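You operate a simulated robot arm through the tools that you are given. There is no shell and no other tool.

You are at the controls of a simulated robot arm. One attempt, no reset.

TASK
The load bank tripped on heat: reset it once the hot lamp is out and restart the fan.
Fine: the 12 kW switch and the main switch off first.

It is judged by the outcome, as a careful person would: the job done as asked, and still so three seconds after it is handed in. It fails if anything else is knocked over, pushed out of place, dropped, spilled or broken.

THE ROBOT
A 6-joint arm with a two-finger parallel gripper, fixed in place. Base frame: the origin is at the foot of the arm, x ahead of it, y to its left, z up. Readings come in mm, degrees, newtons and seconds.
Its first joint turns from -166.0 to 166.0 degrees. Payload 3.91 kg.
The tool frame sits at the grasp point between the pads (the TCP): z along the fingers, y along the line on which they close. The tips reach 30 mm beyond it. Largest opening 110 mm; finger width 20, thickness 10; the body of the gripper, 48 by 112 mm, starts 55 mm behind the TCP.
Orientation is that of the tool frame in the base frame, as a unit quaternion [w, x, y, z]. With the fingers straight down and closing along the base's y, the tool's x points along the base's -x, its y along +y and its z along -z.

THE INTERFACE
- The arm moves only by the tool step_arm. Its argument "series" is a list of rows, each a list of 7 numbers: the shift along the tool's x, y, z in cm, then the turn, a rotation vector about the tool's x, y, z in degrees, then the finger opening in cm, from 0 to 11. In form: [[dx, dy, dz, ax, ay, az, grip], ...]. A call has 1 to 20 rows; each row shifts and turns the commanded pose from where the row before left it, along the tool's axes as they then stand. A row lasts 0.2 s, in which the tool goes at most 50 mm and 8.6 degrees; a call with a longer step from one row to the next is refused whole, and so is a gripper value outside its range. A pose out of reach is approached as far as the arm can. The call stops where the force on the tool passes 40 N (or 10 N more than at its start, if that is more) or the arm is blocked; 0.2 s more then pass. Each finger travels about 108 mm/s and halts on what it meets, pressing with about 38 N; the grip force reading is that of the motor and also rises with nothing between the fingers. The clock runs only during rows and for 0.2 s after the last one: add rows that do not move to give the fingers time. The reply holds the time, the measured pose of the TCP, the force on the tool along the base axes, the opening and the grip force, in the units named above and with some noise, with the torque about the TCP (base axes, N m) and any sound that the robot's microphone picked up.
- Cameras (640 x 400 px; columns grow to the right, rows downward): "scene" is fixed at [49.7, 499.8, 1425.8]; the picture's right is [0.45, -0.89, 0.00], its down [-0.50, -0.25, -0.83] and it looks along [0.74, 0.37, -0.56] (base axes); focal length 353 px, centre (320, 200). "wrist" rides on the gripper at [72, 17, -103] in the tool frame; the picture's right is [-0.23, 0.97, 0.00], its down [-0.76, -0.18, -0.62] and it looks along [-0.61, -0.14, 0.78] (tool axes); focal length 222 px, centre (320, 200).
- get_image(camera): a new picture of that camera. The clock stands still meanwhile.
- locate(camera, pixels): for up to 12 pixels [column, row] of the newest picture of that camera ("zoom" is the newest enlarged one), the place [x, y, z] in the base frame of the surface seen there, good to about 3 mm. The clock stands still meanwhile.
- close_up(camera, box): a new picture of the part [left, top, right, bottom] of that camera's present view, enlarged. The clock stands still meanwhile.
- finish_job(): hands the job in; it is judged then, once.

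Leave the gripper open and the arm clear of the work at the hand-in unless told otherwise.

The tools are called after "Emit:" as a command line: name --pt "numbers of a row" for each row, then --argument value for the rest, lists and objects as JSON in quotes. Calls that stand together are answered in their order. step_arm: Moves the arm, as the interface text tells. Its arguments: {"type":"object","properties":{"series":{"type":"array","items":{"type":"array","items":{"type":"number"}}}},"required":["series"]} The other tools are called the same way: get_image (camera) takes a picture; locate (camera, pixels) gives the place of the surface under pixels of a picture; close_up (camera, box) takes an enlarged picture of a part of a camera's view; finish_job () hands the job in.

At the start:

```text
t: 0.0
tool_pos: [393.9, 603.4, 1177.9]
tool_rot: [0.001, 0.0, 1.0, 0.001]
force: [-0.2, 0.1, -1.0]
ft_torque: [0.02, -0.03, 0.02]
width: 110.2
finger_force: 0.0
```

scene: 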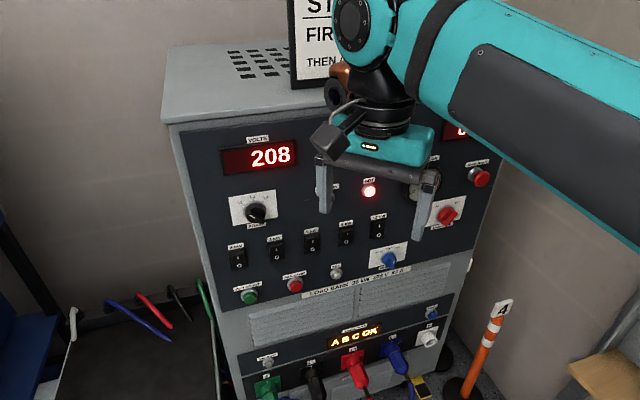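
wrist: 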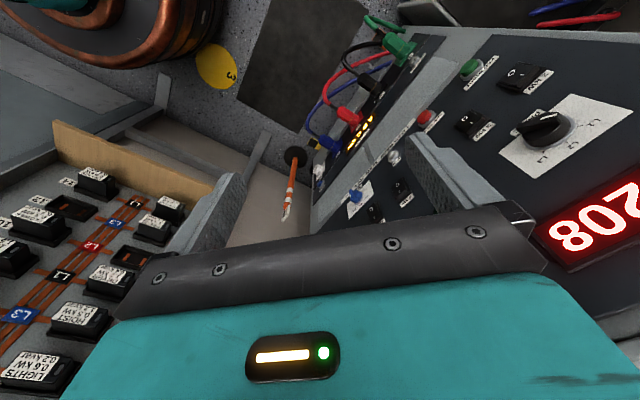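

I see the load bank panel with a red HOT lamp lit near scene pixel (369,190). The arm hides part of the panel and a notice on top. I'll take enlarged pictures to read the labels.

Emit:
close_up --camera "scene" --box '[200, 120, 360, 220]'

Emit:
close_up --camera "scene" --box '[340, 120, 500, 220]'

Emit:
close_up --camera "scene" --box '[220, 200, 420, 325]'

Emit:
close_up --camera "scene" --box '[240, 290, 450, 400]'

Emit:
close_up --camera "scene" --box '[280, 0, 380, 100]'

```text
4.00 times, centred on (280, 170) of scene
```

zoom: 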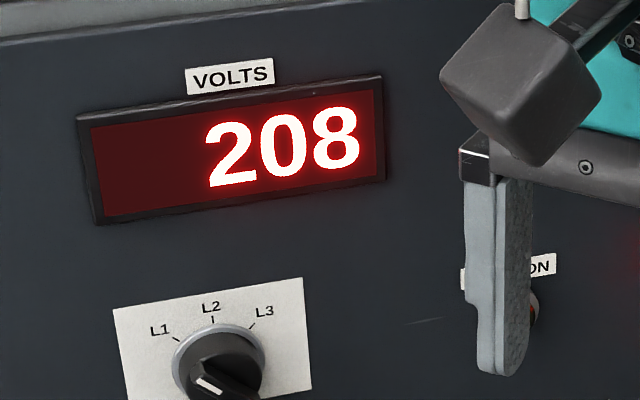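

```text
4.00 times, centred on (420, 170) of scene
```

zoom: 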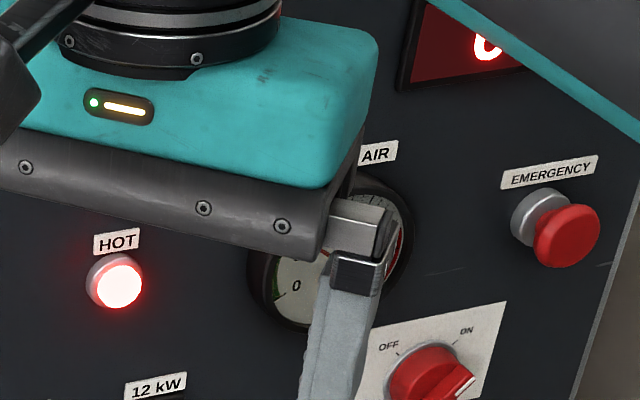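

```text
3.20 times, centred on (320, 262) of scene
```

zoom: 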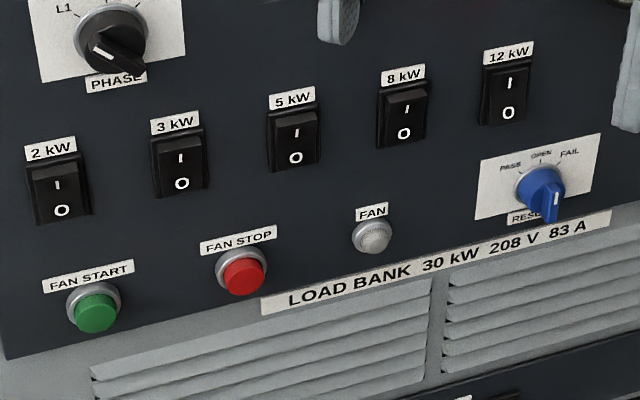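

```text
3.05 times, centred on (345, 345) of scene
```

zoom: 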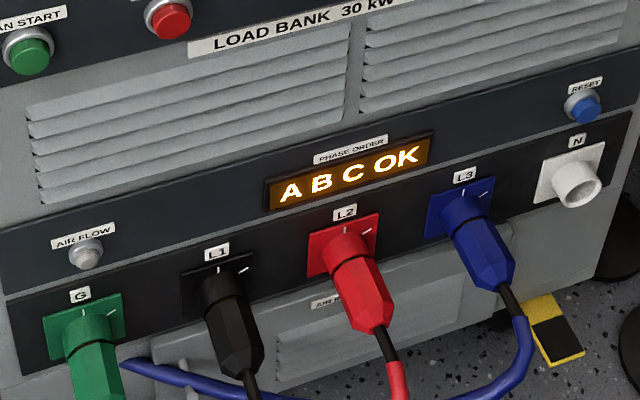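

```text
4.00 times, centred on (330, 50) of scene
```

zoom: 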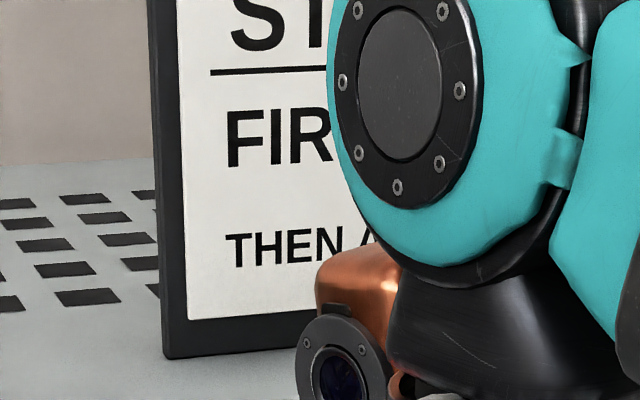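

The panel has rockers 2/3/5/8/12 kW, a red OFF/ON rotary, FAN START/STOP, a blue RESULT-type knob and a blue RESET button low right. I'll locate these on the scene picture to find the panel's plane.

Emit:
get_image --camera "scene"

Emit:
locate --camera "scene" --pixels '[[220, 200], [300, 215], [345, 262], [210, 130], [445, 215], [450, 240], [377, 228], [237, 259], [249, 297], [432, 313], [369, 191], [250, 315]]'

```text
taken
```

scene: 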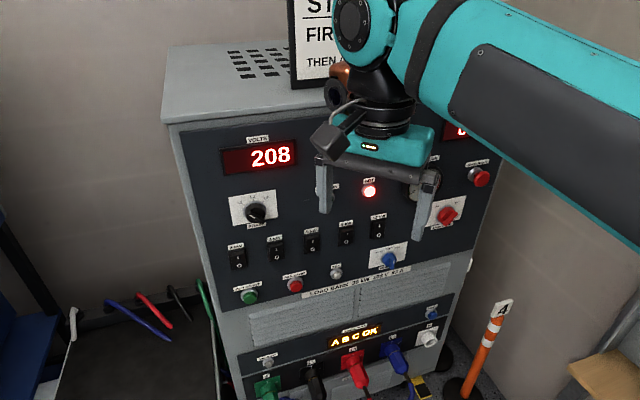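

```text
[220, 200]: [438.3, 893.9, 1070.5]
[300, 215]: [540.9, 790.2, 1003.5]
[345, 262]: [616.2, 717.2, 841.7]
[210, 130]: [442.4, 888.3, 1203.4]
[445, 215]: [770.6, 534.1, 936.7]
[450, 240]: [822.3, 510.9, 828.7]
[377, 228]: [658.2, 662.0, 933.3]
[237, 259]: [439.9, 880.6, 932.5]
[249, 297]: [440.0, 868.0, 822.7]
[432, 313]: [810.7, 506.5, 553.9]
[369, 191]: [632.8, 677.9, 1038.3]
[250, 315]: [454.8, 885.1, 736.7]
```

The panel face lies on about x + y = 1333 (vertical, facing the arm). Before moving I take the wrist picture and locate the surroundings (breaker board at left, orange post, copper coil) to know the obstacles.

Emit:
get_image --camera "wrist"

Emit:
locate --camera "wrist" --pixels '[[30, 220], [160, 210], [90, 280], [130, 160], [70, 20], [170, 30], [215, 65], [290, 190], [300, 60], [30, 90], [30, 370], [400, 45]]'

Emit:
locate --camera "scene" --pixels '[[300, 85], [170, 80], [480, 178], [502, 303], [20, 330], [600, 370], [330, 100], [120, 350], [394, 350], [350, 365], [310, 380], [429, 338]]'

```text
taken
```

wrist: 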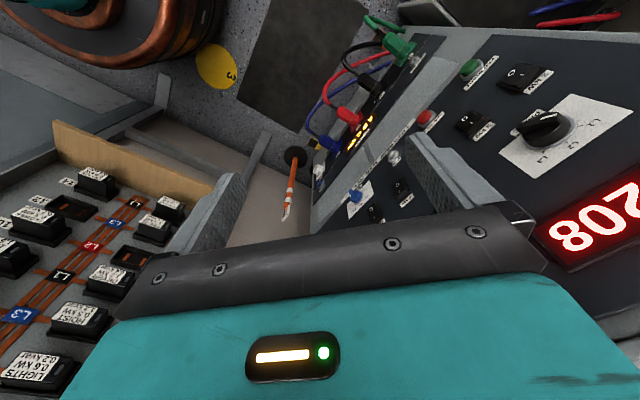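

```text
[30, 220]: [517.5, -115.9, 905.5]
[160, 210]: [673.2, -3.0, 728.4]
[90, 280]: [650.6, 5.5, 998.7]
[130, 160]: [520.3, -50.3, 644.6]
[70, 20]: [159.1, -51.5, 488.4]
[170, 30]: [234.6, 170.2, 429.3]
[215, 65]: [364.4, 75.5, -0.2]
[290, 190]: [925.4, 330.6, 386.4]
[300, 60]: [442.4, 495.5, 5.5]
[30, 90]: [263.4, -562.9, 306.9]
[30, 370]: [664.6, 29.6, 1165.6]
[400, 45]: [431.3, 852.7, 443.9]
```

```text
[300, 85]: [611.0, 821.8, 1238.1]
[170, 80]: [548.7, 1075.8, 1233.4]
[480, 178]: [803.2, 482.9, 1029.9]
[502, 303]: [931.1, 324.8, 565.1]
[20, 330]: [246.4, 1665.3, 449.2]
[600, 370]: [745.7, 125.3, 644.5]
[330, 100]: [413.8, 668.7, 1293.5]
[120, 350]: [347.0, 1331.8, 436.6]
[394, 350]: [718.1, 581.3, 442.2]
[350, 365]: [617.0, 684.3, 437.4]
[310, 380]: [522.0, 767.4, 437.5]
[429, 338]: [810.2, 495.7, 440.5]
```

Nothing lies near the path straight back from the panel. I back the tool away about 100 mm from the panel, lower it 200 mm to uncover the notice, then yaw 45° so the tool faces the panel squarely.

Emit:
step_arm --pt "2.4 -2.4 0 0 0 0 11" --pt "2.4 -2.4 0 0 0 0 11" --pt "2.4 -2.4 0 0 0 0 11" --pt "0 0 4 0 0 0 11" --pt "0 0 4 0 0 0 11" --pt "0 0 4 0 0 0 11" --pt "0 0 4 0 0 0 11" --pt "0 0 4 0 0 0 11" --pt "0 0 0 0 0 -7.5 11" --pt "0 0 0 0 0 -7.5 11" --pt "0 0 0 0 0 -7.5 11" --pt "0 0 0 0 0 -7.5 11" --pt "0 0 0 0 0 -7.5 11" --pt "0 0 0 0 0 -7.5 11"

```text
t: 3.0
tool_pos: [324.4, 531.1, 978.5]
tool_rot: [0.001, -0.383, 0.924, 0.0]
force: [-0.4, -0.5, 0.2]
ft_torque: [0.0, 0.0, 0.0]
width: 110.3
finger_force: 0.0
```

The move went as commanded: the tool is at (324, 531, 978). I look again from both cameras.

Emit:
get_image --camera "scene"

Emit:
get_image --camera "wrist"

Emit:
close_up --camera "scene" --box '[270, 0, 430, 100]'

```text
taken
```

scene: 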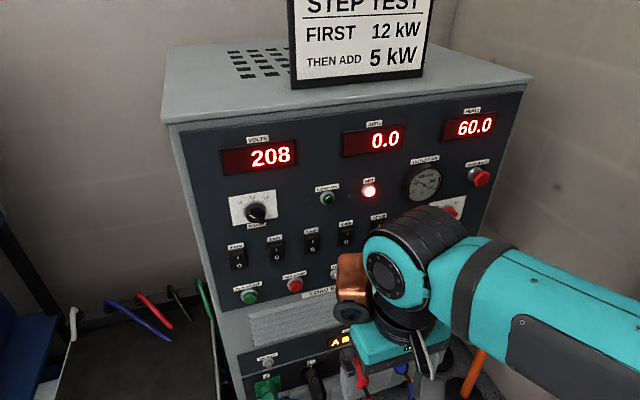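

```text
taken
```

wrist: 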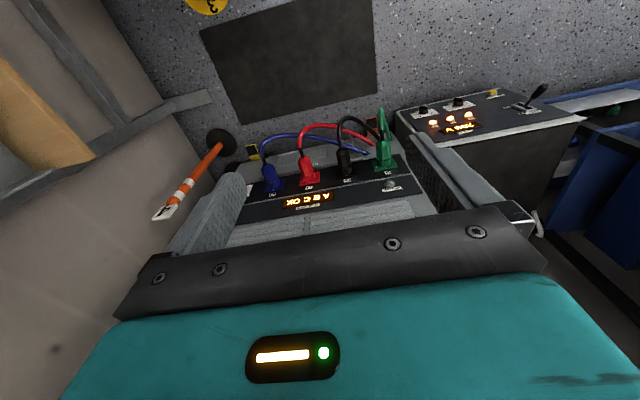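

```text
4.00 times, centred on (350, 50) of scene
```

zoom: 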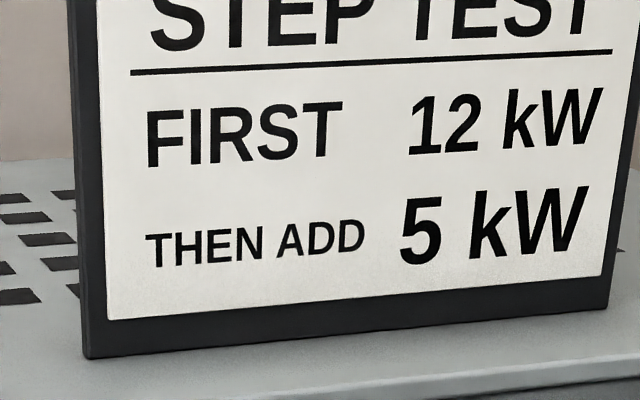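

The notice is for a step test ("FIRST 12 kW, THEN ADD 5 kW"), so it isn't part of this job. HOT lamp is still red, kW reads 0.0, Hz 60.0. Next I pitch the tool up about 48° so the wrist camera looks straight at the panel for reading switch states.

Emit:
step_arm --pt "0 0 0 0 -8 0 11" --pt "0 0 0 0 -8 0 11" --pt "0 0 0 0 -8 0 11" --pt "0 0 0 0 -8 0 11" --pt "0 0 0 0 -8 0 11" --pt "0 0 0 0 -8 0 11"

Emit:
get_image --camera "wrist"

Emit:
get_image --camera "scene"

```text
t: 4.4
tool_pos: [323.2, 532.0, 977.5]
tool_rot: [0.376, -0.35, 0.844, 0.156]
force: [-0.4, -0.1, -0.2]
ft_torque: [0.02, -0.01, 0.01]
width: 110.0
finger_force: 0.1
```

```text
taken
```

wrist: 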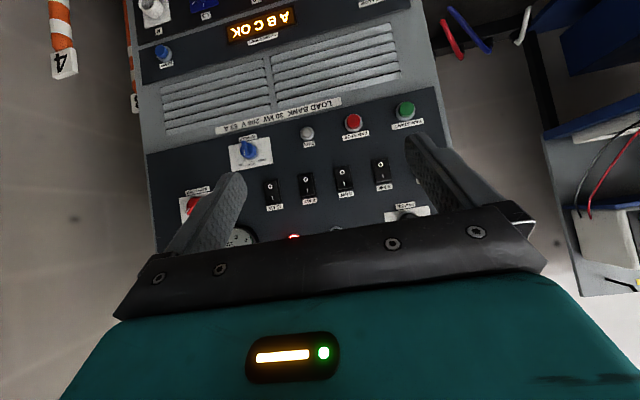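

```text
taken
```

scene: 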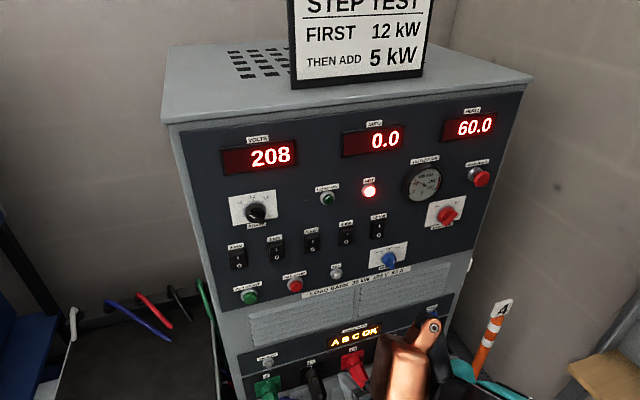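

The scene camera now has an open view of the panel. I take close-ups of the rockers, the main switch, the blue knob, and the lamps.

Emit:
close_up --camera "scene" --box '[350, 190, 480, 271]'

Emit:
close_up --camera "scene" --box '[300, 150, 500, 275]'

Emit:
close_up --camera "wrist" --box '[160, 110, 320, 210]'

Emit:
close_up --camera "wrist" --box '[120, 0, 280, 100]'

Emit:
close_up --camera "wrist" --box '[280, 80, 440, 180]'

Emit:
close_up --camera "scene" --box '[220, 200, 400, 312]'

```text
4.92 times, centred on (415, 230) of scene
```

zoom: 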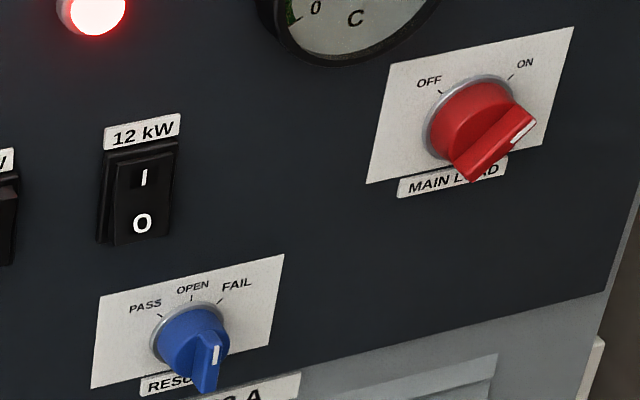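

```text
3.20 times, centred on (400, 212) of scene
```

zoom: 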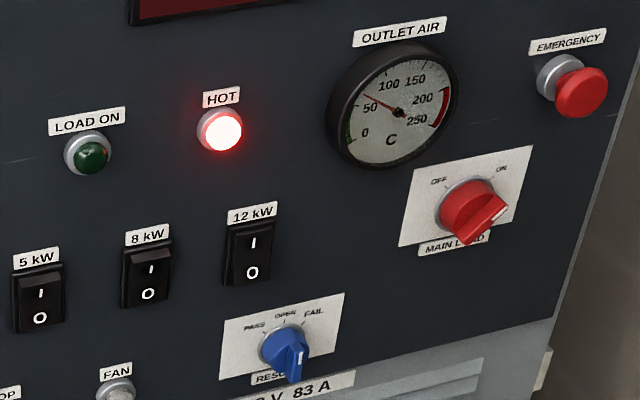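

```text
4.00 times, centred on (240, 160) of wrist
```

zoom: 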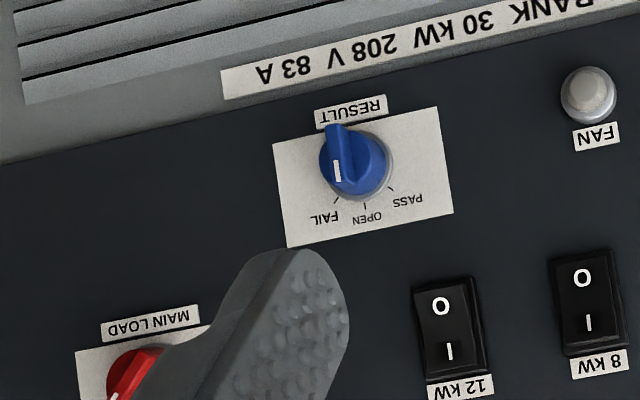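

```text
4.00 times, centred on (200, 50) of wrist
```

zoom: 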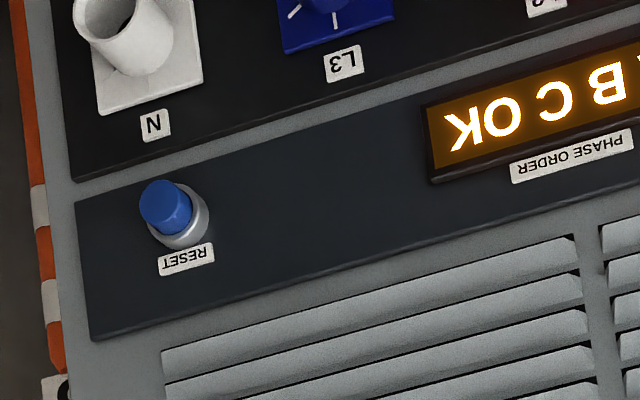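

```text
4.00 times, centred on (360, 130) of wrist
```

zoom: 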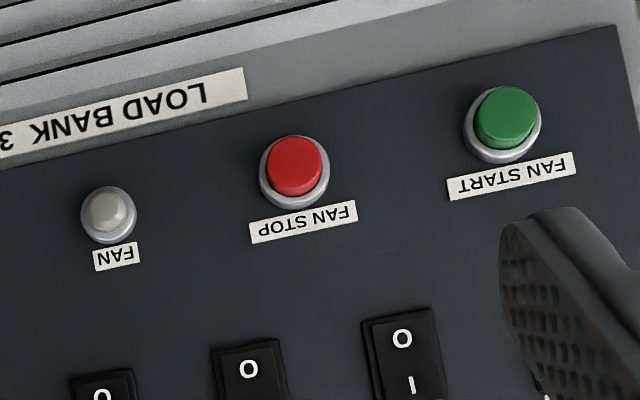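

```text
3.56 times, centred on (310, 256) of scene
```

zoom: 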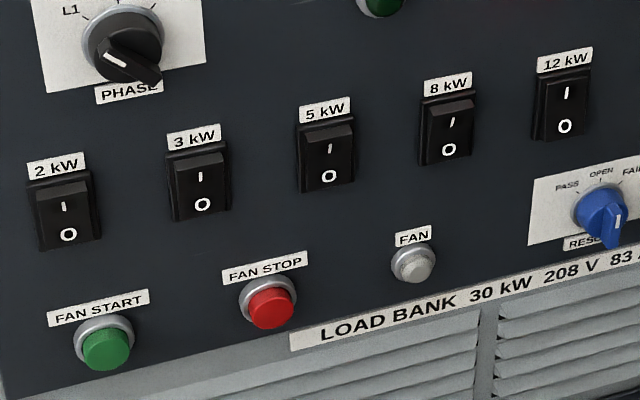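

States read: 12 kW rocker is in (I side pressed, unlike the other four), MAIN LOAD points to ON, HOT lit, FAN lamp dark, outlet air about 60–70 C, RESET button is the blue one low right. Next I bring the tool horizontal (42° more), then begin the roll of 180° so the camera rides above the fingers.

Emit:
step_arm --pt "0 0 0 0 -8.4 0 11" --pt "0 0 0 0 -8.4 0 11" --pt "0 0 0 0 -8.4 0 11" --pt "0 0 0 0 -8.4 0 11" --pt "0 0 0 0 -8.4 0 11" --pt "0 0 0 0 0 0 11"

Emit:
get_image --camera "wrist"

Emit:
get_image --camera "scene"

```text
t: 5.8
tool_pos: [321.9, 530.8, 977.5]
tool_rot: [0.654, -0.271, 0.653, 0.271]
force: [-0.5, 0.1, 0.1]
ft_torque: [0.0, -0.02, -0.01]
width: 109.8
finger_force: 0.2
```

```text
taken
```

wrist: 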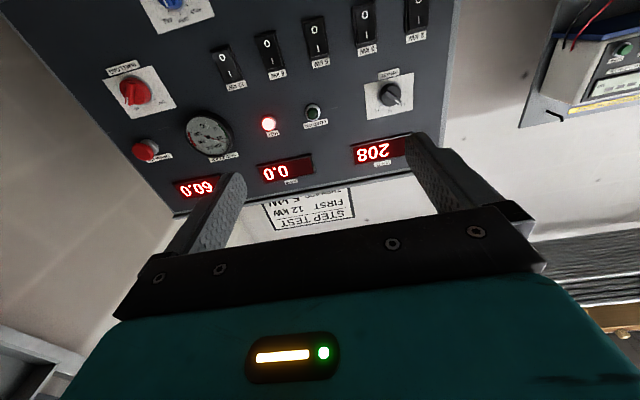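

```text
taken
```

scene: 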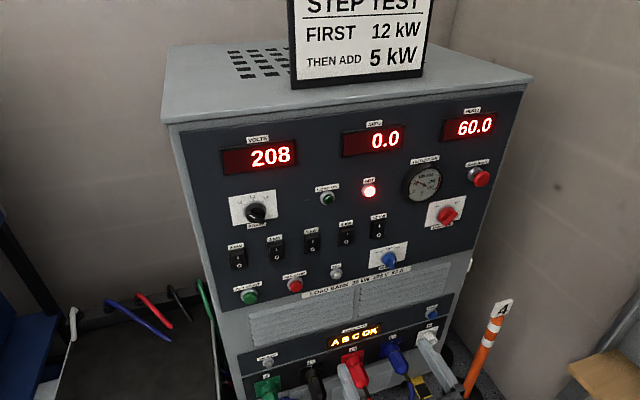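

The tool is now horizontal facing the panel, and the scene view is unobstructed. I locate the exact control positions on an enlarged scene view.

Emit:
close_up --camera "scene" --box '[350, 160, 494, 250]'

```text
4.44 times, centred on (422, 205) of scene
```

zoom: 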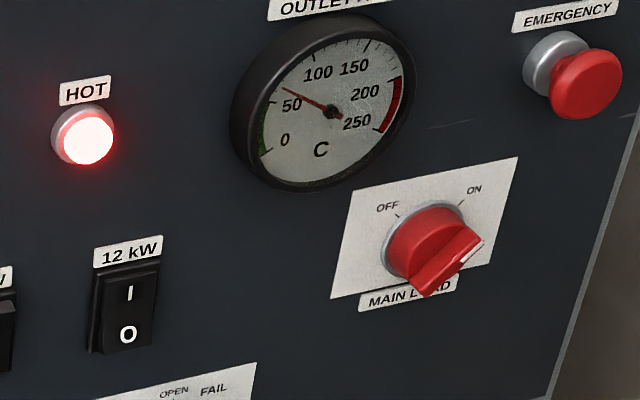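

In this zoom the 12 kW rocker's O is at (127,334), the main knob ridge runs from (425,292) to (478,243), and its tick marks are at (398,215) and (462,204). I locate these.

Emit:
locate --camera "zoom" --pixels '[[128, 292], [127, 334], [90, 350], [155, 345], [478, 245], [428, 290], [452, 262], [398, 215], [462, 204], [352, 193], [517, 157], [590, 85]]'

Emit:
locate --camera "zoom" --pixels '[[331, 298], [425, 225], [395, 250], [440, 250], [465, 265], [483, 238], [160, 265], [98, 275], [128, 312], [380, 100], [250, 100], [420, 275]]'

```text
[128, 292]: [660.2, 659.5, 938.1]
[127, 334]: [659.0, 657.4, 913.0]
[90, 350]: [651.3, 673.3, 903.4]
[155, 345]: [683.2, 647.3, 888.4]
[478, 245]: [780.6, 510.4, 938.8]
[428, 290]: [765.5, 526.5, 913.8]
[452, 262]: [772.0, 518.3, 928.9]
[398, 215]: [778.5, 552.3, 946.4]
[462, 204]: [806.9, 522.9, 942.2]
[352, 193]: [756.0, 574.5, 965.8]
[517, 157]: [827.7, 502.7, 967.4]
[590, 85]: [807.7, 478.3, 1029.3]
```

```text
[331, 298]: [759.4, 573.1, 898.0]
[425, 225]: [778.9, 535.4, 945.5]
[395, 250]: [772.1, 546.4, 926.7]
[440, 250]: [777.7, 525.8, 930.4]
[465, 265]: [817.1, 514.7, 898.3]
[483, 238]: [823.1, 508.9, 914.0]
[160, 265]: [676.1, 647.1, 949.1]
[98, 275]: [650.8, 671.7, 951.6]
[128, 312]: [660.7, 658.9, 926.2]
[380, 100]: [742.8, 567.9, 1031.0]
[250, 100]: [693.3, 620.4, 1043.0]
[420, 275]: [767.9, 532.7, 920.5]
```

The ridge centre works out at about (770, 516, 926), standing about 30 mm off the panel and pointing about 43° clockwise (ON). The 12 kW rocker's centre is about (660, 658, 926), with its O half standing out. I keep this orientation (camera below), close the fingers and move to about 50 mm in front of the rocker's O half.

Emit:
step_arm --pt "0.8 -1.86 3.1 0 0 0 5" --pt "0.8 -1.86 3.1 0 0 0 0" --pt "0.8 -1.86 3.1 0 0 0 0" --pt "0.8 -1.86 3.1 0 0 0 0" --pt "0.8 -1.86 3.1 0 0 0 0" --pt "0.8 -1.86 3.1 0 0 0 0" --pt "0.8 -1.86 3.1 0 0 0 0" --pt "0.85 -1.86 3.1 0 0 0 0" --pt "0 0 0 0 0 0 0"

Emit:
get_image --camera "wrist"

Emit:
get_image --camera "scene"

```text
t: 7.8
tool_pos: [569.4, 628.0, 924.5]
tool_rot: [0.655, -0.263, 0.658, 0.262]
force: [0.0, -0.1, -0.7]
ft_torque: [0.0, -0.02, -0.02]
width: 0.0
finger_force: 37.5
out of reach, approached as far as the arm can: row 6, 7, 8
```

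```text
taken
```

wrist: 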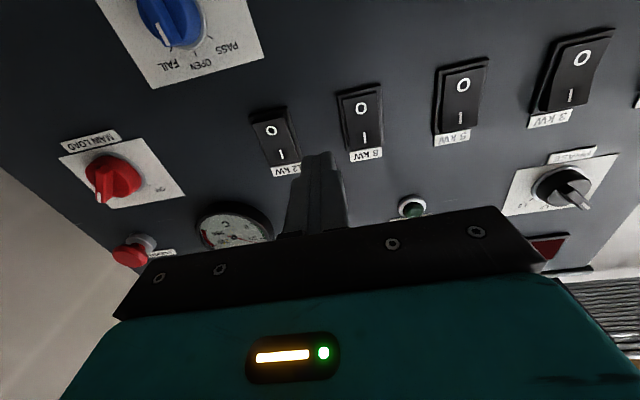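

```text
taken
```

scene: 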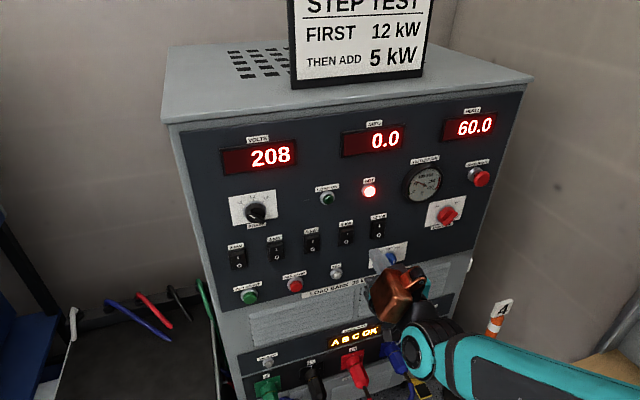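

The last rows were reported out of reach: the tool stopped at (569, 628, 924), about 42 mm left of where I wanted, probably a joint limit when the tool is kept square to the panel this far right. I send one still row to see whether the commanded pose has stayed with the arm.

Emit:
step_arm --pt "0 0 0 0 0 0 0"

```text
t: 8.2
tool_pos: [569.4, 626.2, 924.0]
tool_rot: [0.654, -0.263, 0.659, 0.261]
force: [0.8, 0.0, -0.7]
ft_torque: [-0.01, -0.03, 0.03]
width: 0.2
finger_force: 37.5
```

No "out of reach" this time, so commands start from the actual pose. I test turning the tool 8° to the right (about tool x) while backing off 3 cm, to see whether that frees the motion.

Emit:
step_arm --pt "0 0 -1.5 4 0 0 0" --pt "0 0 -1.5 4 0 0 0" --pt "0 0 0 0 0 0 0"

```text
t: 9.0
tool_pos: [548.5, 608.1, 924.9]
tool_rot: [0.671, -0.224, 0.671, 0.224]
force: [0.2, 0.2, 0.7]
ft_torque: [0.01, -0.01, 0.02]
width: 0.2
finger_force: 37.5
```

The tool turned freely to azimuth 37°. Now I shift right in two 2 cm steps to test.

Emit:
step_arm --pt "0 -2 0 0 0 0 0" --pt "0 -2 0 0 0 0 0" --pt "0 0 0 0 0 0 0"

```text
t: 9.8
tool_pos: [571.4, 574.8, 926.6]
tool_rot: [0.671, -0.225, 0.67, 0.225]
force: [0.8, 1.0, 0.3]
ft_torque: [-0.02, -0.01, -0.02]
width: 0.0
finger_force: 37.5
```

That worked, so the limit is on sideways yaw only; working slightly angled to the right is fine. I turn back 3° (about 5° off square), then go to about 10 mm in front of the O half of the 12 kW rocker at z ≈ 913.

Emit:
step_arm --pt "0 0 0 -3 0 0 0" --pt "0.34 0.15 1.94 0 0 0 0" --pt "0.34 0.15 1.94 0 0 0 0" --pt "0.34 0.15 1.94 0 0 0 0" --pt "0.34 0.15 1.94 0 0 0 0" --pt "0 0 0 0 0 0 0"

Emit:
get_image --camera "wrist"

Emit:
close_up --camera "scene" --box '[320, 180, 480, 280]'

```text
t: 11.2
tool_pos: [628.8, 633.0, 912.8]
tool_rot: [0.665, -0.241, 0.664, 0.242]
force: [0.5, 0.1, 0.4]
ft_torque: [-0.01, 0.0, 0.01]
width: 0.3
finger_force: 38.5
```

```text
taken
```

wrist: 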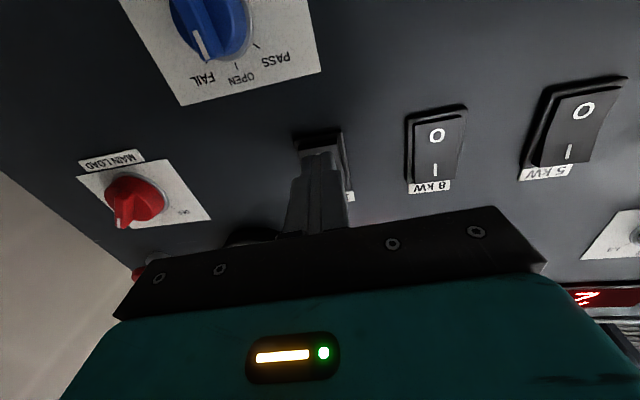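

```text
4.00 times, centred on (400, 230) of scene
```

zoom: 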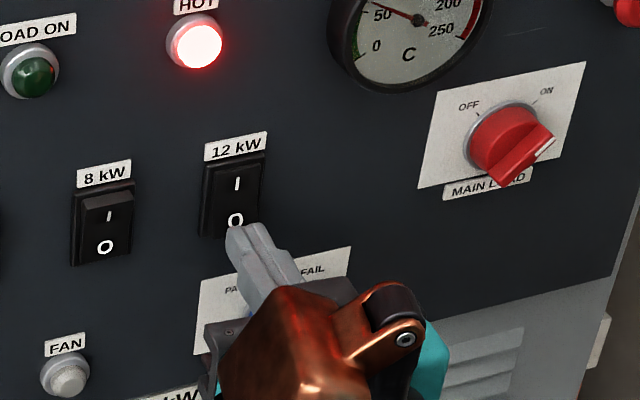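

The closed fingertip is in front of the O half of the 12 kW rocker (zoom (240,235)), about 20 mm off the panel. I creep in with small steps.

Emit:
step_arm --pt "0 0 0.3 0 0 0 0" --pt "0 0 0.3 0 0 0 0" --pt "0 0 0.2 0 0 0 0"

```text
t: 12.0
tool_pos: [634.5, 635.5, 911.2]
tool_rot: [0.665, -0.242, 0.664, 0.242]
force: [-1.1, -0.4, -0.4]
ft_torque: [-0.04, 0.03, -0.02]
width: 0.0
finger_force: 37.3
```

Tip at about 14 mm off the panel with hardly any force yet. I continue by 2 mm steps.

Emit:
step_arm --pt "0 0 0.2 0 0 0 0" --pt "0 0 0.2 0 0 0 0"

Emit:
close_up --camera "scene" --box '[320, 180, 480, 280]'

```text
t: 12.6
tool_pos: [636.8, 639.6, 912.4]
tool_rot: [0.665, -0.241, 0.665, 0.241]
force: [-21.0, -17.5, -5.5]
ft_torque: [0.02, -0.08, 0.25]
width: 0.2
finger_force: 37.4
```

```text
4.00 times, centred on (400, 230) of scene
```

zoom: 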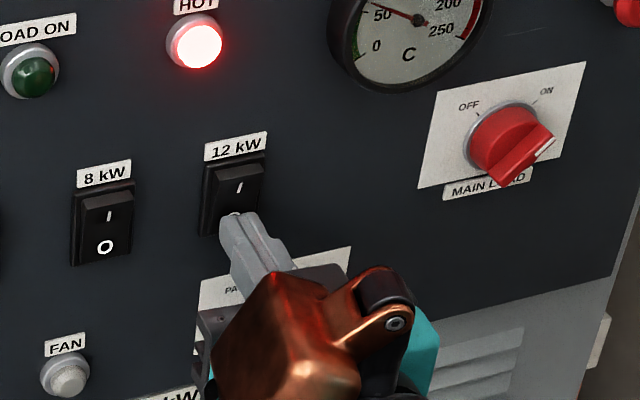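

The rocker has tipped: its top half now stands out as on the others, with 27 N felt. I back straight off and check.

Emit:
step_arm --pt "0 0 -0.8 0 0 0 0" --pt "0 0 -2.5 0 0 0 0" --pt "0 0 -3.5 0 0 0 0" --pt "0 0 -3.5 0 0 0 0" --pt "0 0 0 0 0 0 0"

Emit:
close_up --camera "scene" --box '[300, 160, 492, 280]'

Emit:
close_up --camera "wrist" --box '[40, 80, 280, 230]'

```text
t: 13.8
tool_pos: [555.6, 570.1, 909.7]
tool_rot: [0.665, -0.242, 0.664, 0.242]
force: [-0.3, -1.1, -0.6]
ft_torque: [0.03, 0.03, 0.01]
width: 0.0
finger_force: 37.6
```

```text
3.33 times, centred on (396, 220) of scene
```

zoom: 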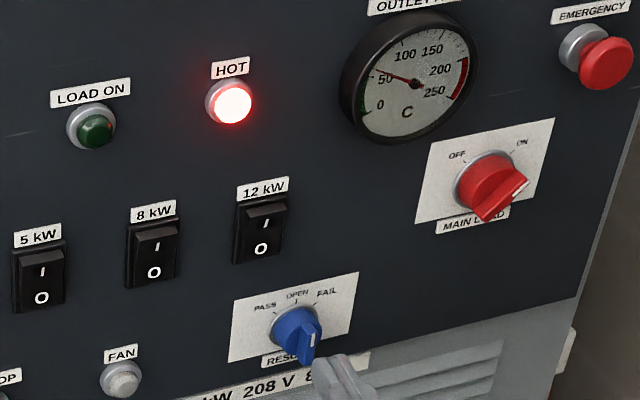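

```text
2.67 times, centred on (160, 155) of wrist
```

zoom: 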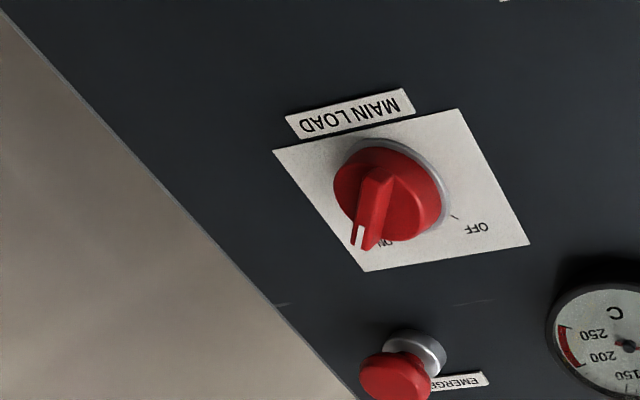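

The 12 kW switch is off now. Next is MAIN LOAD, still at ON. I locate its ridge in this wrist zoom: pointer end near (360,238), other end near (378,178), disc face near (412,195).

Emit:
locate --camera "zoom" --pixels '[[360, 235], [376, 245], [362, 195], [378, 200], [372, 175], [385, 180], [412, 195], [350, 180], [455, 216], [430, 240], [440, 180], [400, 370]]'

Emit:
close_up --camera "scene" --box '[410, 180, 490, 230]'

```text
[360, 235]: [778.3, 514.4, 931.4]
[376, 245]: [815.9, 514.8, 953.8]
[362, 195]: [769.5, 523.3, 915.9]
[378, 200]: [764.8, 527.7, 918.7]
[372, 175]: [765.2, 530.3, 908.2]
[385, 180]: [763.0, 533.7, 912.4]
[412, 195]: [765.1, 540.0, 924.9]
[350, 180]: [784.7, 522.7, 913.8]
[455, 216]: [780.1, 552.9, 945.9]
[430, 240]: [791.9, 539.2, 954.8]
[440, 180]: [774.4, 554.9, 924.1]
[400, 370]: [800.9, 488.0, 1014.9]
```

```text
8.00 times, centred on (450, 205) of scene
```

zoom: 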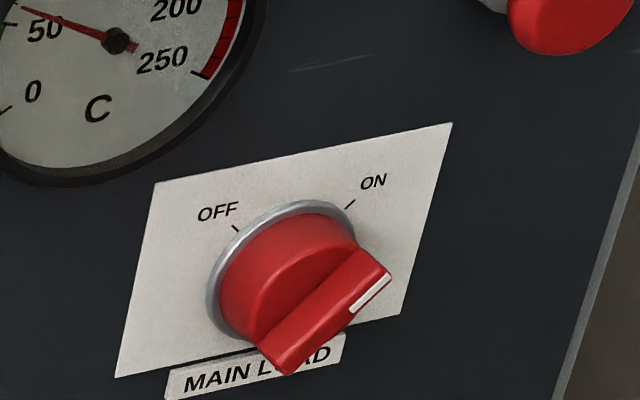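

I have a sharper view of the knob. I locate a line of pixels across the ridge and along it to get its thickness, height and angle.

Emit:
locate --camera "zoom" --pixels '[[285, 275], [297, 287], [305, 295], [313, 303], [321, 311], [329, 319], [337, 325], [272, 355], [288, 368], [355, 258], [372, 265], [385, 275]]'

Emit:
locate --camera "zoom" --pixels '[[240, 300], [270, 240], [330, 222], [300, 250], [255, 330], [265, 345], [282, 352], [300, 340], [352, 308], [370, 293], [388, 280], [345, 265]]'

```text
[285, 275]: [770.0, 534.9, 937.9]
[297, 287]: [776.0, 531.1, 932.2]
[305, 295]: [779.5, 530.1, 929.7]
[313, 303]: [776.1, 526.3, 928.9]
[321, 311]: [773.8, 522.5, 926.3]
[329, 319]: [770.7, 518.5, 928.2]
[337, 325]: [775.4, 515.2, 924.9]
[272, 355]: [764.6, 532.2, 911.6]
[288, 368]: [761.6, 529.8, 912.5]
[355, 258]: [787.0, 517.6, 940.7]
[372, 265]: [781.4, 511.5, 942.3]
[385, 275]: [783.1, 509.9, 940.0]
```

```text
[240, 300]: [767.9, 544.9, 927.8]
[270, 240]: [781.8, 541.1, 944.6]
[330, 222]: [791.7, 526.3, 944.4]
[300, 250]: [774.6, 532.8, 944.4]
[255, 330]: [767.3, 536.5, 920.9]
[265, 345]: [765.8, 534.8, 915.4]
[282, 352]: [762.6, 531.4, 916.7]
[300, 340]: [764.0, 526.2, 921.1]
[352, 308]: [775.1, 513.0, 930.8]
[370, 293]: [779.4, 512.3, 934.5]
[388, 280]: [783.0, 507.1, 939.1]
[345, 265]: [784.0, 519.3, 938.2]
```

The ridge is centred at about u=180 mm right of panel reference, z=926; it stands 18–30 mm off the panel, is about 9 mm thick and 42 mm long, at 45° (ON). I turn the tool 10° more to the right, move to 60 mm in front of the knob, open the fingers to 4 cm, and roll +45° so the pads straddle the ridge.

Emit:
step_arm --pt "0 0 0 5 0 0 2" --pt "0 0 0 5 0 0 4" --pt "-0.326 -3.03 1.55 0 0 0 4" --pt "-0.326 -3.03 1.55 0 0 0 4" --pt "-0.326 -3.03 1.55 0 0 0 4" --pt "-0.326 -3.03 1.55 0 0 0 4" --pt "-0.326 -3.03 1.55 0 0 0 4" --pt "0 0 0 0 0 0 4"

```text
t: 15.6
tool_pos: [700.5, 478.7, 929.3]
tool_rot: [0.683, -0.18, 0.684, 0.18]
force: [-0.9, -0.5, -0.5]
ft_torque: [0.02, -0.01, 0.01]
width: 40.0
finger_force: 0.0
```

Reached cleanly at azimuth 29.5° (15° off square). Now I test how much squarer I can get by turning back left in 2° steps.

Emit:
step_arm --pt "0 0 0 -2 0 0 4" --pt "0 0 0 -2 0 0 4" --pt "0 0 0 -2 0 0 4" --pt "0 0 0 0 0 0 4"

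```text
t: 16.6
tool_pos: [699.0, 479.0, 928.6]
tool_rot: [0.683, -0.181, 0.684, 0.18]
force: [0.6, -0.3, 0.0]
ft_torque: [0.03, -0.05, -0.04]
width: 40.0
finger_force: 0.2
out of reach, approached as far as the arm can: row 2
```

That's the limit here: about 15.5° off square, which I can work with. Now I roll +45° about the tool axis to bring the pads alongside the ridge and narrow the opening to 2.6 cm.

Emit:
step_arm --pt "0 0 0 0 0 7.5 4" --pt "0 0 0 0 0 7.5 4" --pt "0 0 0 0 0 7.5 4" --pt "0 0 0 0 0 7.5 3.5" --pt "0 0 0 0 0 7.5 3" --pt "0 0 0 0 0 7.5 2.6" --pt "0 0 0 0 0 0 2.6"

Emit:
get_image --camera "wrist"

Emit:
close_up --camera "scene" --box '[360, 160, 520, 260]'

```text
t: 18.2
tool_pos: [645.2, 558.5, 1011.1]
tool_rot: [0.594, 0.041, 0.726, 0.344]
force: [0.9, -0.3, -0.3]
ft_torque: [0.02, 0.01, 0.0]
width: 26.1
finger_force: 0.1
out of reach, approached as far as the arm can: row 1, 2, 3, 4, 5, 6
```

```text
taken
```

wrist: 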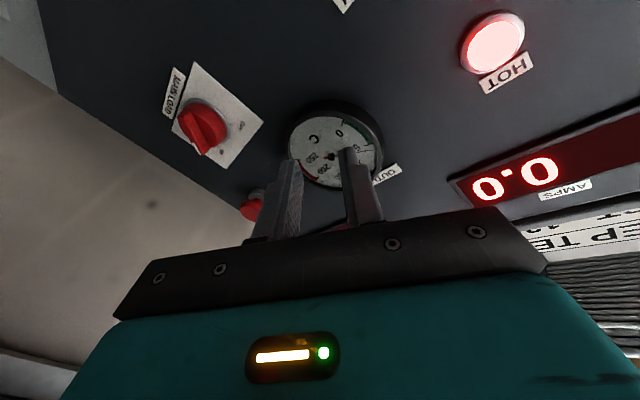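

```text
4.00 times, centred on (440, 210) of scene
```

zoom: 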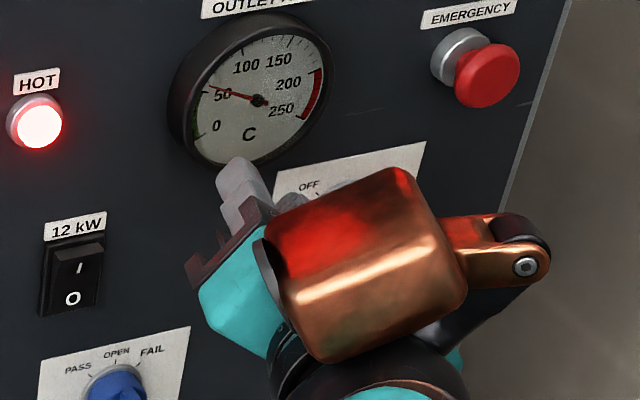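

The roll that way is blocked by a joint limit, and the arm drifted up to (645, 558, 1011), though it is still clear of everything (tips about 60 mm off the panel). I back straight off the panel 10 cm, and then roll the other way instead, away from that limit.

Emit:
step_arm --pt "0 0 -3.4 0 0 0 2.6" --pt "0 0 -3.4 0 0 0 2.6" --pt "0 0 -3.4 0 0 0 2.6" --pt "0 0 0 0 0 0 2.6"

```text
t: 19.2
tool_pos: [553.5, 516.4, 1025.7]
tool_rot: [0.595, 0.037, 0.717, 0.361]
force: [-0.9, 0.2, -0.2]
ft_torque: [0.03, 0.0, 0.01]
width: 25.9
finger_force: 0.2
out of reach, approached as far as the arm can: row 1
```

Now 186 mm from the panel. I roll negative 32° as a test.

Emit:
step_arm --pt "0 0 0 0 0 -8 2.6" --pt "0 0 0 0 0 -8 2.6" --pt "0 0 0 0 0 -8 2.6" --pt "0 0 0 0 0 -8 2.6" --pt "0 0 0 0 0 0 2.6"

```text
t: 20.4
tool_pos: [551.3, 517.3, 1025.5]
tool_rot: [0.672, -0.163, 0.699, 0.183]
force: [-0.7, 0.3, -0.2]
ft_torque: [-0.01, -0.01, 0.04]
width: 25.5
finger_force: 0.0
```

Rolling this way is free. I continue −80°.

Emit:
step_arm --pt "0 0 0 0 0 -8 2.6" --pt "0 0 0 0 0 -8 2.6" --pt "0 0 0 0 0 -8 2.6" --pt "0 0 0 0 0 -8 2.6" --pt "0 0 0 0 0 -8 2.6" --pt "0 0 0 0 0 -8 2.6" --pt "0 0 0 0 0 -8 2.6" --pt "0 0 0 0 0 -8 2.6" --pt "0 0 0 0 0 -8 2.6" --pt "0 0 0 0 0 -8 2.6" --pt "0 0 0 0 0 0 2.6"

Emit:
get_image --camera "scene"

```text
t: 22.8
tool_pos: [551.2, 517.9, 1025.2]
tool_rot: [0.632, -0.574, 0.431, -0.291]
force: [0.1, -0.3, 0.2]
ft_torque: [0.02, -0.03, 0.0]
width: 26.0
finger_force: 0.0
```

```text
taken
```

scene: 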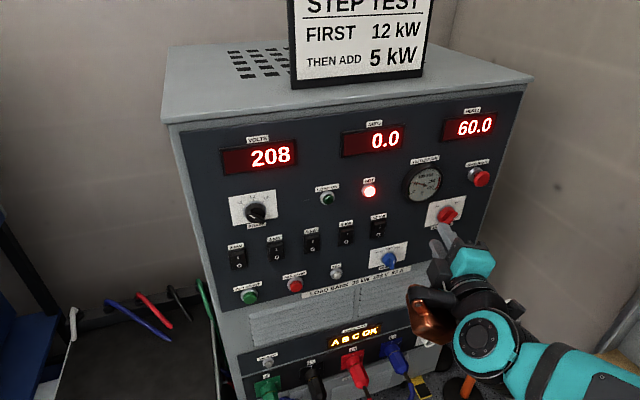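

The tool now has its x axis pointing right. I test whether at this roll the tool can turn left to face the panel squarely (16° about the vertical).

Emit:
step_arm --pt "0 0 0 -1.7 -8.0 -0.25 2.6" --pt "0 0 0 -1.7 -8.0 -0.25 2.6" --pt "0 0 0 0 0 0 2.6"

```text
t: 23.6
tool_pos: [551.4, 516.6, 1026.6]
tool_rot: [0.661, -0.62, 0.363, -0.217]
force: [-0.7, 0.1, 0.1]
ft_torque: [-0.01, 0.0, -0.01]
width: 26.2
finger_force: 0.1
out of reach, approached as far as the arm can: row 2
```

At this roll it goes to azimuth 41.5° and stops. This pattern (yaw-left and roll-plus both blocked) means the forearm-roll and flange joints wound up near their ends when I pitched up off-plane. I'll unwind: turn right again, back away, lower the tool, then pitch up exactly in the arm's plane so the wrist stays unwound. First turn right 8° and retreat 10 cm.

Emit:
step_arm --pt "0 0 0 1.7 7.8 0.25 2.6" --pt "0 0 -3.4 0 0 0 2.6" --pt "0 0 -3.4 0 0 0 2.6" --pt "0 0 -3.4 0 0 0 2.6" --pt "0 0 0 0 0 0 2.6"

```text
t: 24.8
tool_pos: [468.3, 461.0, 1031.3]
tool_rot: [0.645, -0.593, 0.405, -0.261]
force: [-1.0, 0.6, -0.2]
ft_torque: [0.0, 0.0, 0.01]
width: 26.0
finger_force: 0.0
```

I move left/back to about (390, 560, 1000), well clear, and begin pitching the tool down in 8° steps.

Emit:
step_arm --pt "-2.9 1.435 -0.225 0 0 0 2.6" --pt "-2.9 1.435 -0.225 0 0 0 2.6" --pt "-2.9 1.435 -0.225 0 0 0 2.6" --pt "-2.9 1.435 -0.225 0 0 0 2.6" --pt "0 0 0 -7.83 1.716 0 2.6" --pt "0 0 0 -7.83 1.716 0 2.6" --pt "0 0 0 -7.83 1.716 0 2.6" --pt "0 0 0 -7.83 1.716 0 2.6" --pt "0 0 0 -7.83 1.716 0 2.6" --pt "0 0 0 -7.83 1.716 0 2.6" --pt "0 0 0 0 0 0 2.6"

```text
t: 27.2
tool_pos: [388.9, 560.2, 997.4]
tool_rot: [-0.317, 0.776, -0.53, 0.129]
force: [0.6, 0.7, 0.0]
ft_torque: [-0.01, 0.01, -0.01]
width: 25.8
finger_force: 0.0
```

Going well, pitched down 50° now. I finish the remaining 40°.

Emit:
step_arm --pt "0 0 0 -7.83 1.716 0 2.6" --pt "0 0 0 -7.83 1.716 0 2.6" --pt "0 0 0 -7.83 1.716 0 2.6" --pt "0 0 0 -7.83 1.716 0 2.6" --pt "0 0 0 -7.83 1.716 0 2.6" --pt "0 0 0 0 0 0 2.6"

Emit:
get_image --camera "scene"

```text
t: 28.6
tool_pos: [389.2, 560.8, 997.6]
tool_rot: [0.001, 0.825, -0.566, 0.001]
force: [0.0, -0.3, 0.0]
ft_torque: [0.02, 0.0, -0.01]
width: 26.1
finger_force: 0.1
```

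```text
taken
```

scene: 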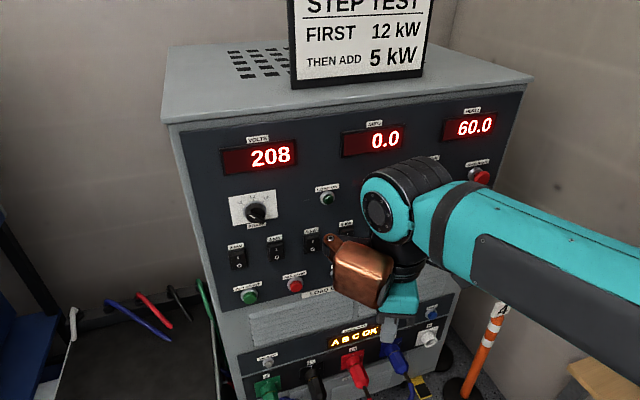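

The tool points straight down again. I yaw +66° so its x axis points back toward the base at 45°, and move to azimuth 45° (about (475, 475, 1000)) so the coming pitch lies exactly in the arm's plane.

Emit:
step_arm --pt "0 0 0 0 0 8.25 5" --pt "0 0 0 0 0 8.25 5" --pt "0 0 0 0 0 8.25 5" --pt "0 0 0 0 0 8.25 5" --pt "0 0 0 0 0 8.25 5" --pt "0 0 0 0 0 8.25 5" --pt "0 0 0 0 0 8.25 5" --pt "0 0 0 0 0 8.25 5" --pt "0 -4.05 0 0 0 0 5" --pt "0 -4.05 0 0 0 0 5" --pt "0 -4.05 0 0 0 0 5" --pt "0 0 0 0 0 0 5"

Emit:
get_image --camera "scene"

```text
t: 31.2
tool_pos: [477.2, 470.8, 998.3]
tool_rot: [0.001, -0.384, 0.923, -0.002]
force: [-0.2, 0.3, 0.7]
ft_torque: [0.0, 0.0, -0.03]
width: 50.2
finger_force: 0.0
```

```text
taken
```

scene: 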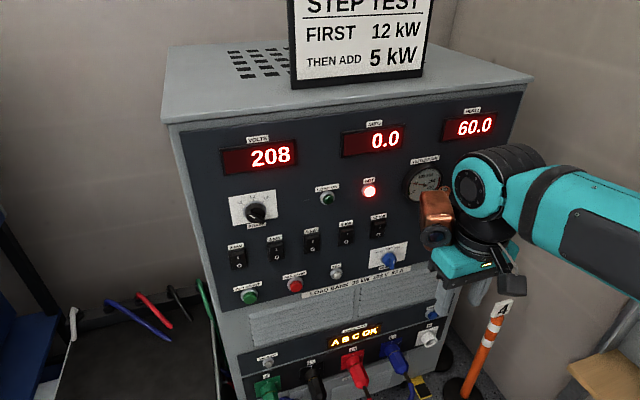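

Tool is at azimuth 44.6°, HOT still lit. I nudge 5 mm left to sit exactly on 45°, then pitch up in brisk 8.5° steps.

Emit:
step_arm --pt "0 0.5 0 0 0 0 5" --pt "0 0 0 0 -8.5 0 5" --pt "0 0 0 0 -8.5 0 5" --pt "0 0 0 0 -8.5 0 5" --pt "0 0 0 0 -8.5 0 5" --pt "0 0 0 0 -8.5 0 5" --pt "0 0 0 0 -8.5 0 5" --pt "0 0 0 0 -8.5 0 5" --pt "0 0 0 0 -8.5 0 5" --pt "0 0 0 0 -8.5 0 5" --pt "0 0 0 0 -8.5 0 5" --pt "0 0 0 0 -5 0 5" --pt "0 0 0 0 0 0 5"

Emit:
get_image --camera "scene"

Emit:
get_image --camera "wrist"

```text
t: 34.0
tool_pos: [477.5, 472.2, 995.9]
tool_rot: [0.623, -0.277, 0.691, 0.239]
force: [-0.2, 0.2, 0.1]
ft_torque: [-0.05, -0.01, -0.04]
width: 50.4
finger_force: 0.1
out of reach, approached as far as the arm can: row 10
```

```text
taken
```

scene: 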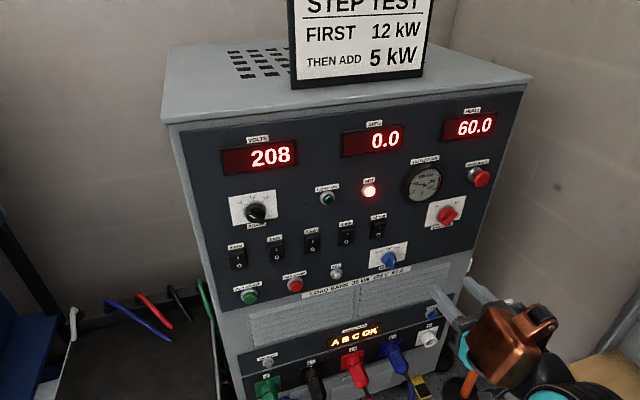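

```text
taken
```

wrist: 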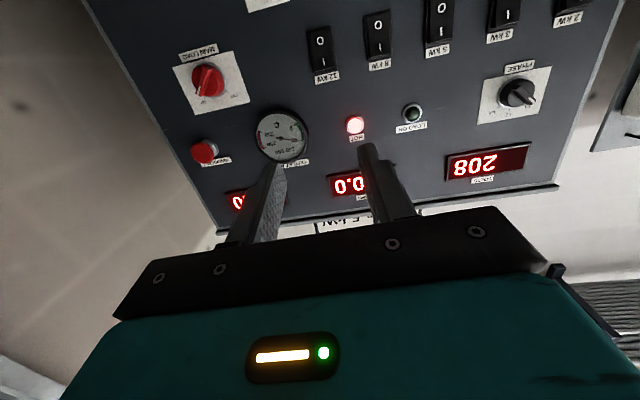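

The straight-through pitch ends at a wrist limit just above the forearm line, so the wrist can only be reached from one side or the other. For the main switch (right of the arm's plane) I should come up with the tool left of the arm's plane. I pitch back down here first (about +84°).

Emit:
step_arm --pt "0 0 0 0 8.4 0 5" --pt "0 0 0 0 8.4 0 5" --pt "0 0 0 0 8.4 0 5" --pt "0 0 0 0 8.4 0 5" --pt "0 0 0 0 8.4 0 5" --pt "0 0 0 0 8.4 0 5" --pt "0 0 0 0 8.4 0 5" --pt "0 0 0 0 8.4 0 5" --pt "0 0 0 0 8.4 0 5" --pt "0 0 0 0 8.4 0 5" --pt "0 0 0 0 0 0 5"

```text
t: 36.4
tool_pos: [483.3, 466.9, 997.2]
tool_rot: [0.041, -0.353, 0.935, -0.002]
force: [-0.4, -1.1, 0.5]
ft_torque: [0.03, -0.01, 0.0]
width: 50.2
finger_force: 0.0
out of reach, approached as far as the arm can: row 3
```

Tool is down within 5°. I level it, square the yaw, and move to the right side, about (532, 320, 985), which is clear of the panel and the breaker board.

Emit:
step_arm --pt "0 0 0 -1.9 4.3 -3.6 5" --pt "1.73 -3.47 0.3 0 0 0 5" --pt "1.73 -3.47 0.3 0 0 0 5" --pt "1.73 -3.47 0.3 0 0 0 5" --pt "1.73 -3.47 0.3 0 0 0 5" --pt "0 0 0 0 0 0 5"

Emit:
get_image --camera "scene"

Emit:
get_image --camera "wrist"

```text
t: 37.8
tool_pos: [530.6, 319.2, 987.5]
tool_rot: [0.003, -0.383, 0.924, -0.001]
force: [-0.3, 0.7, -0.3]
ft_torque: [0.02, 0.02, 0.01]
width: 49.9
finger_force: 0.1
```

```text
taken
```

scene: 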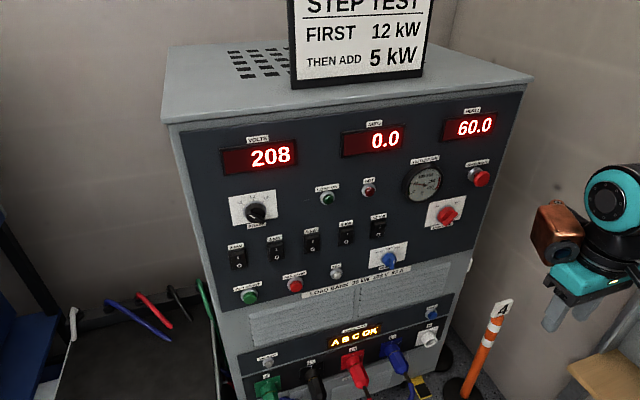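

```text
taken
```

wrist: 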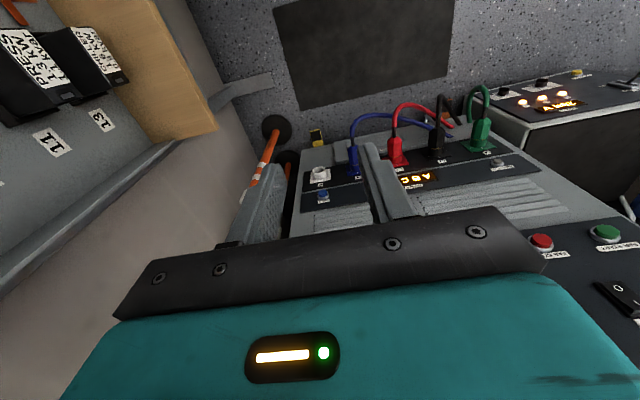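

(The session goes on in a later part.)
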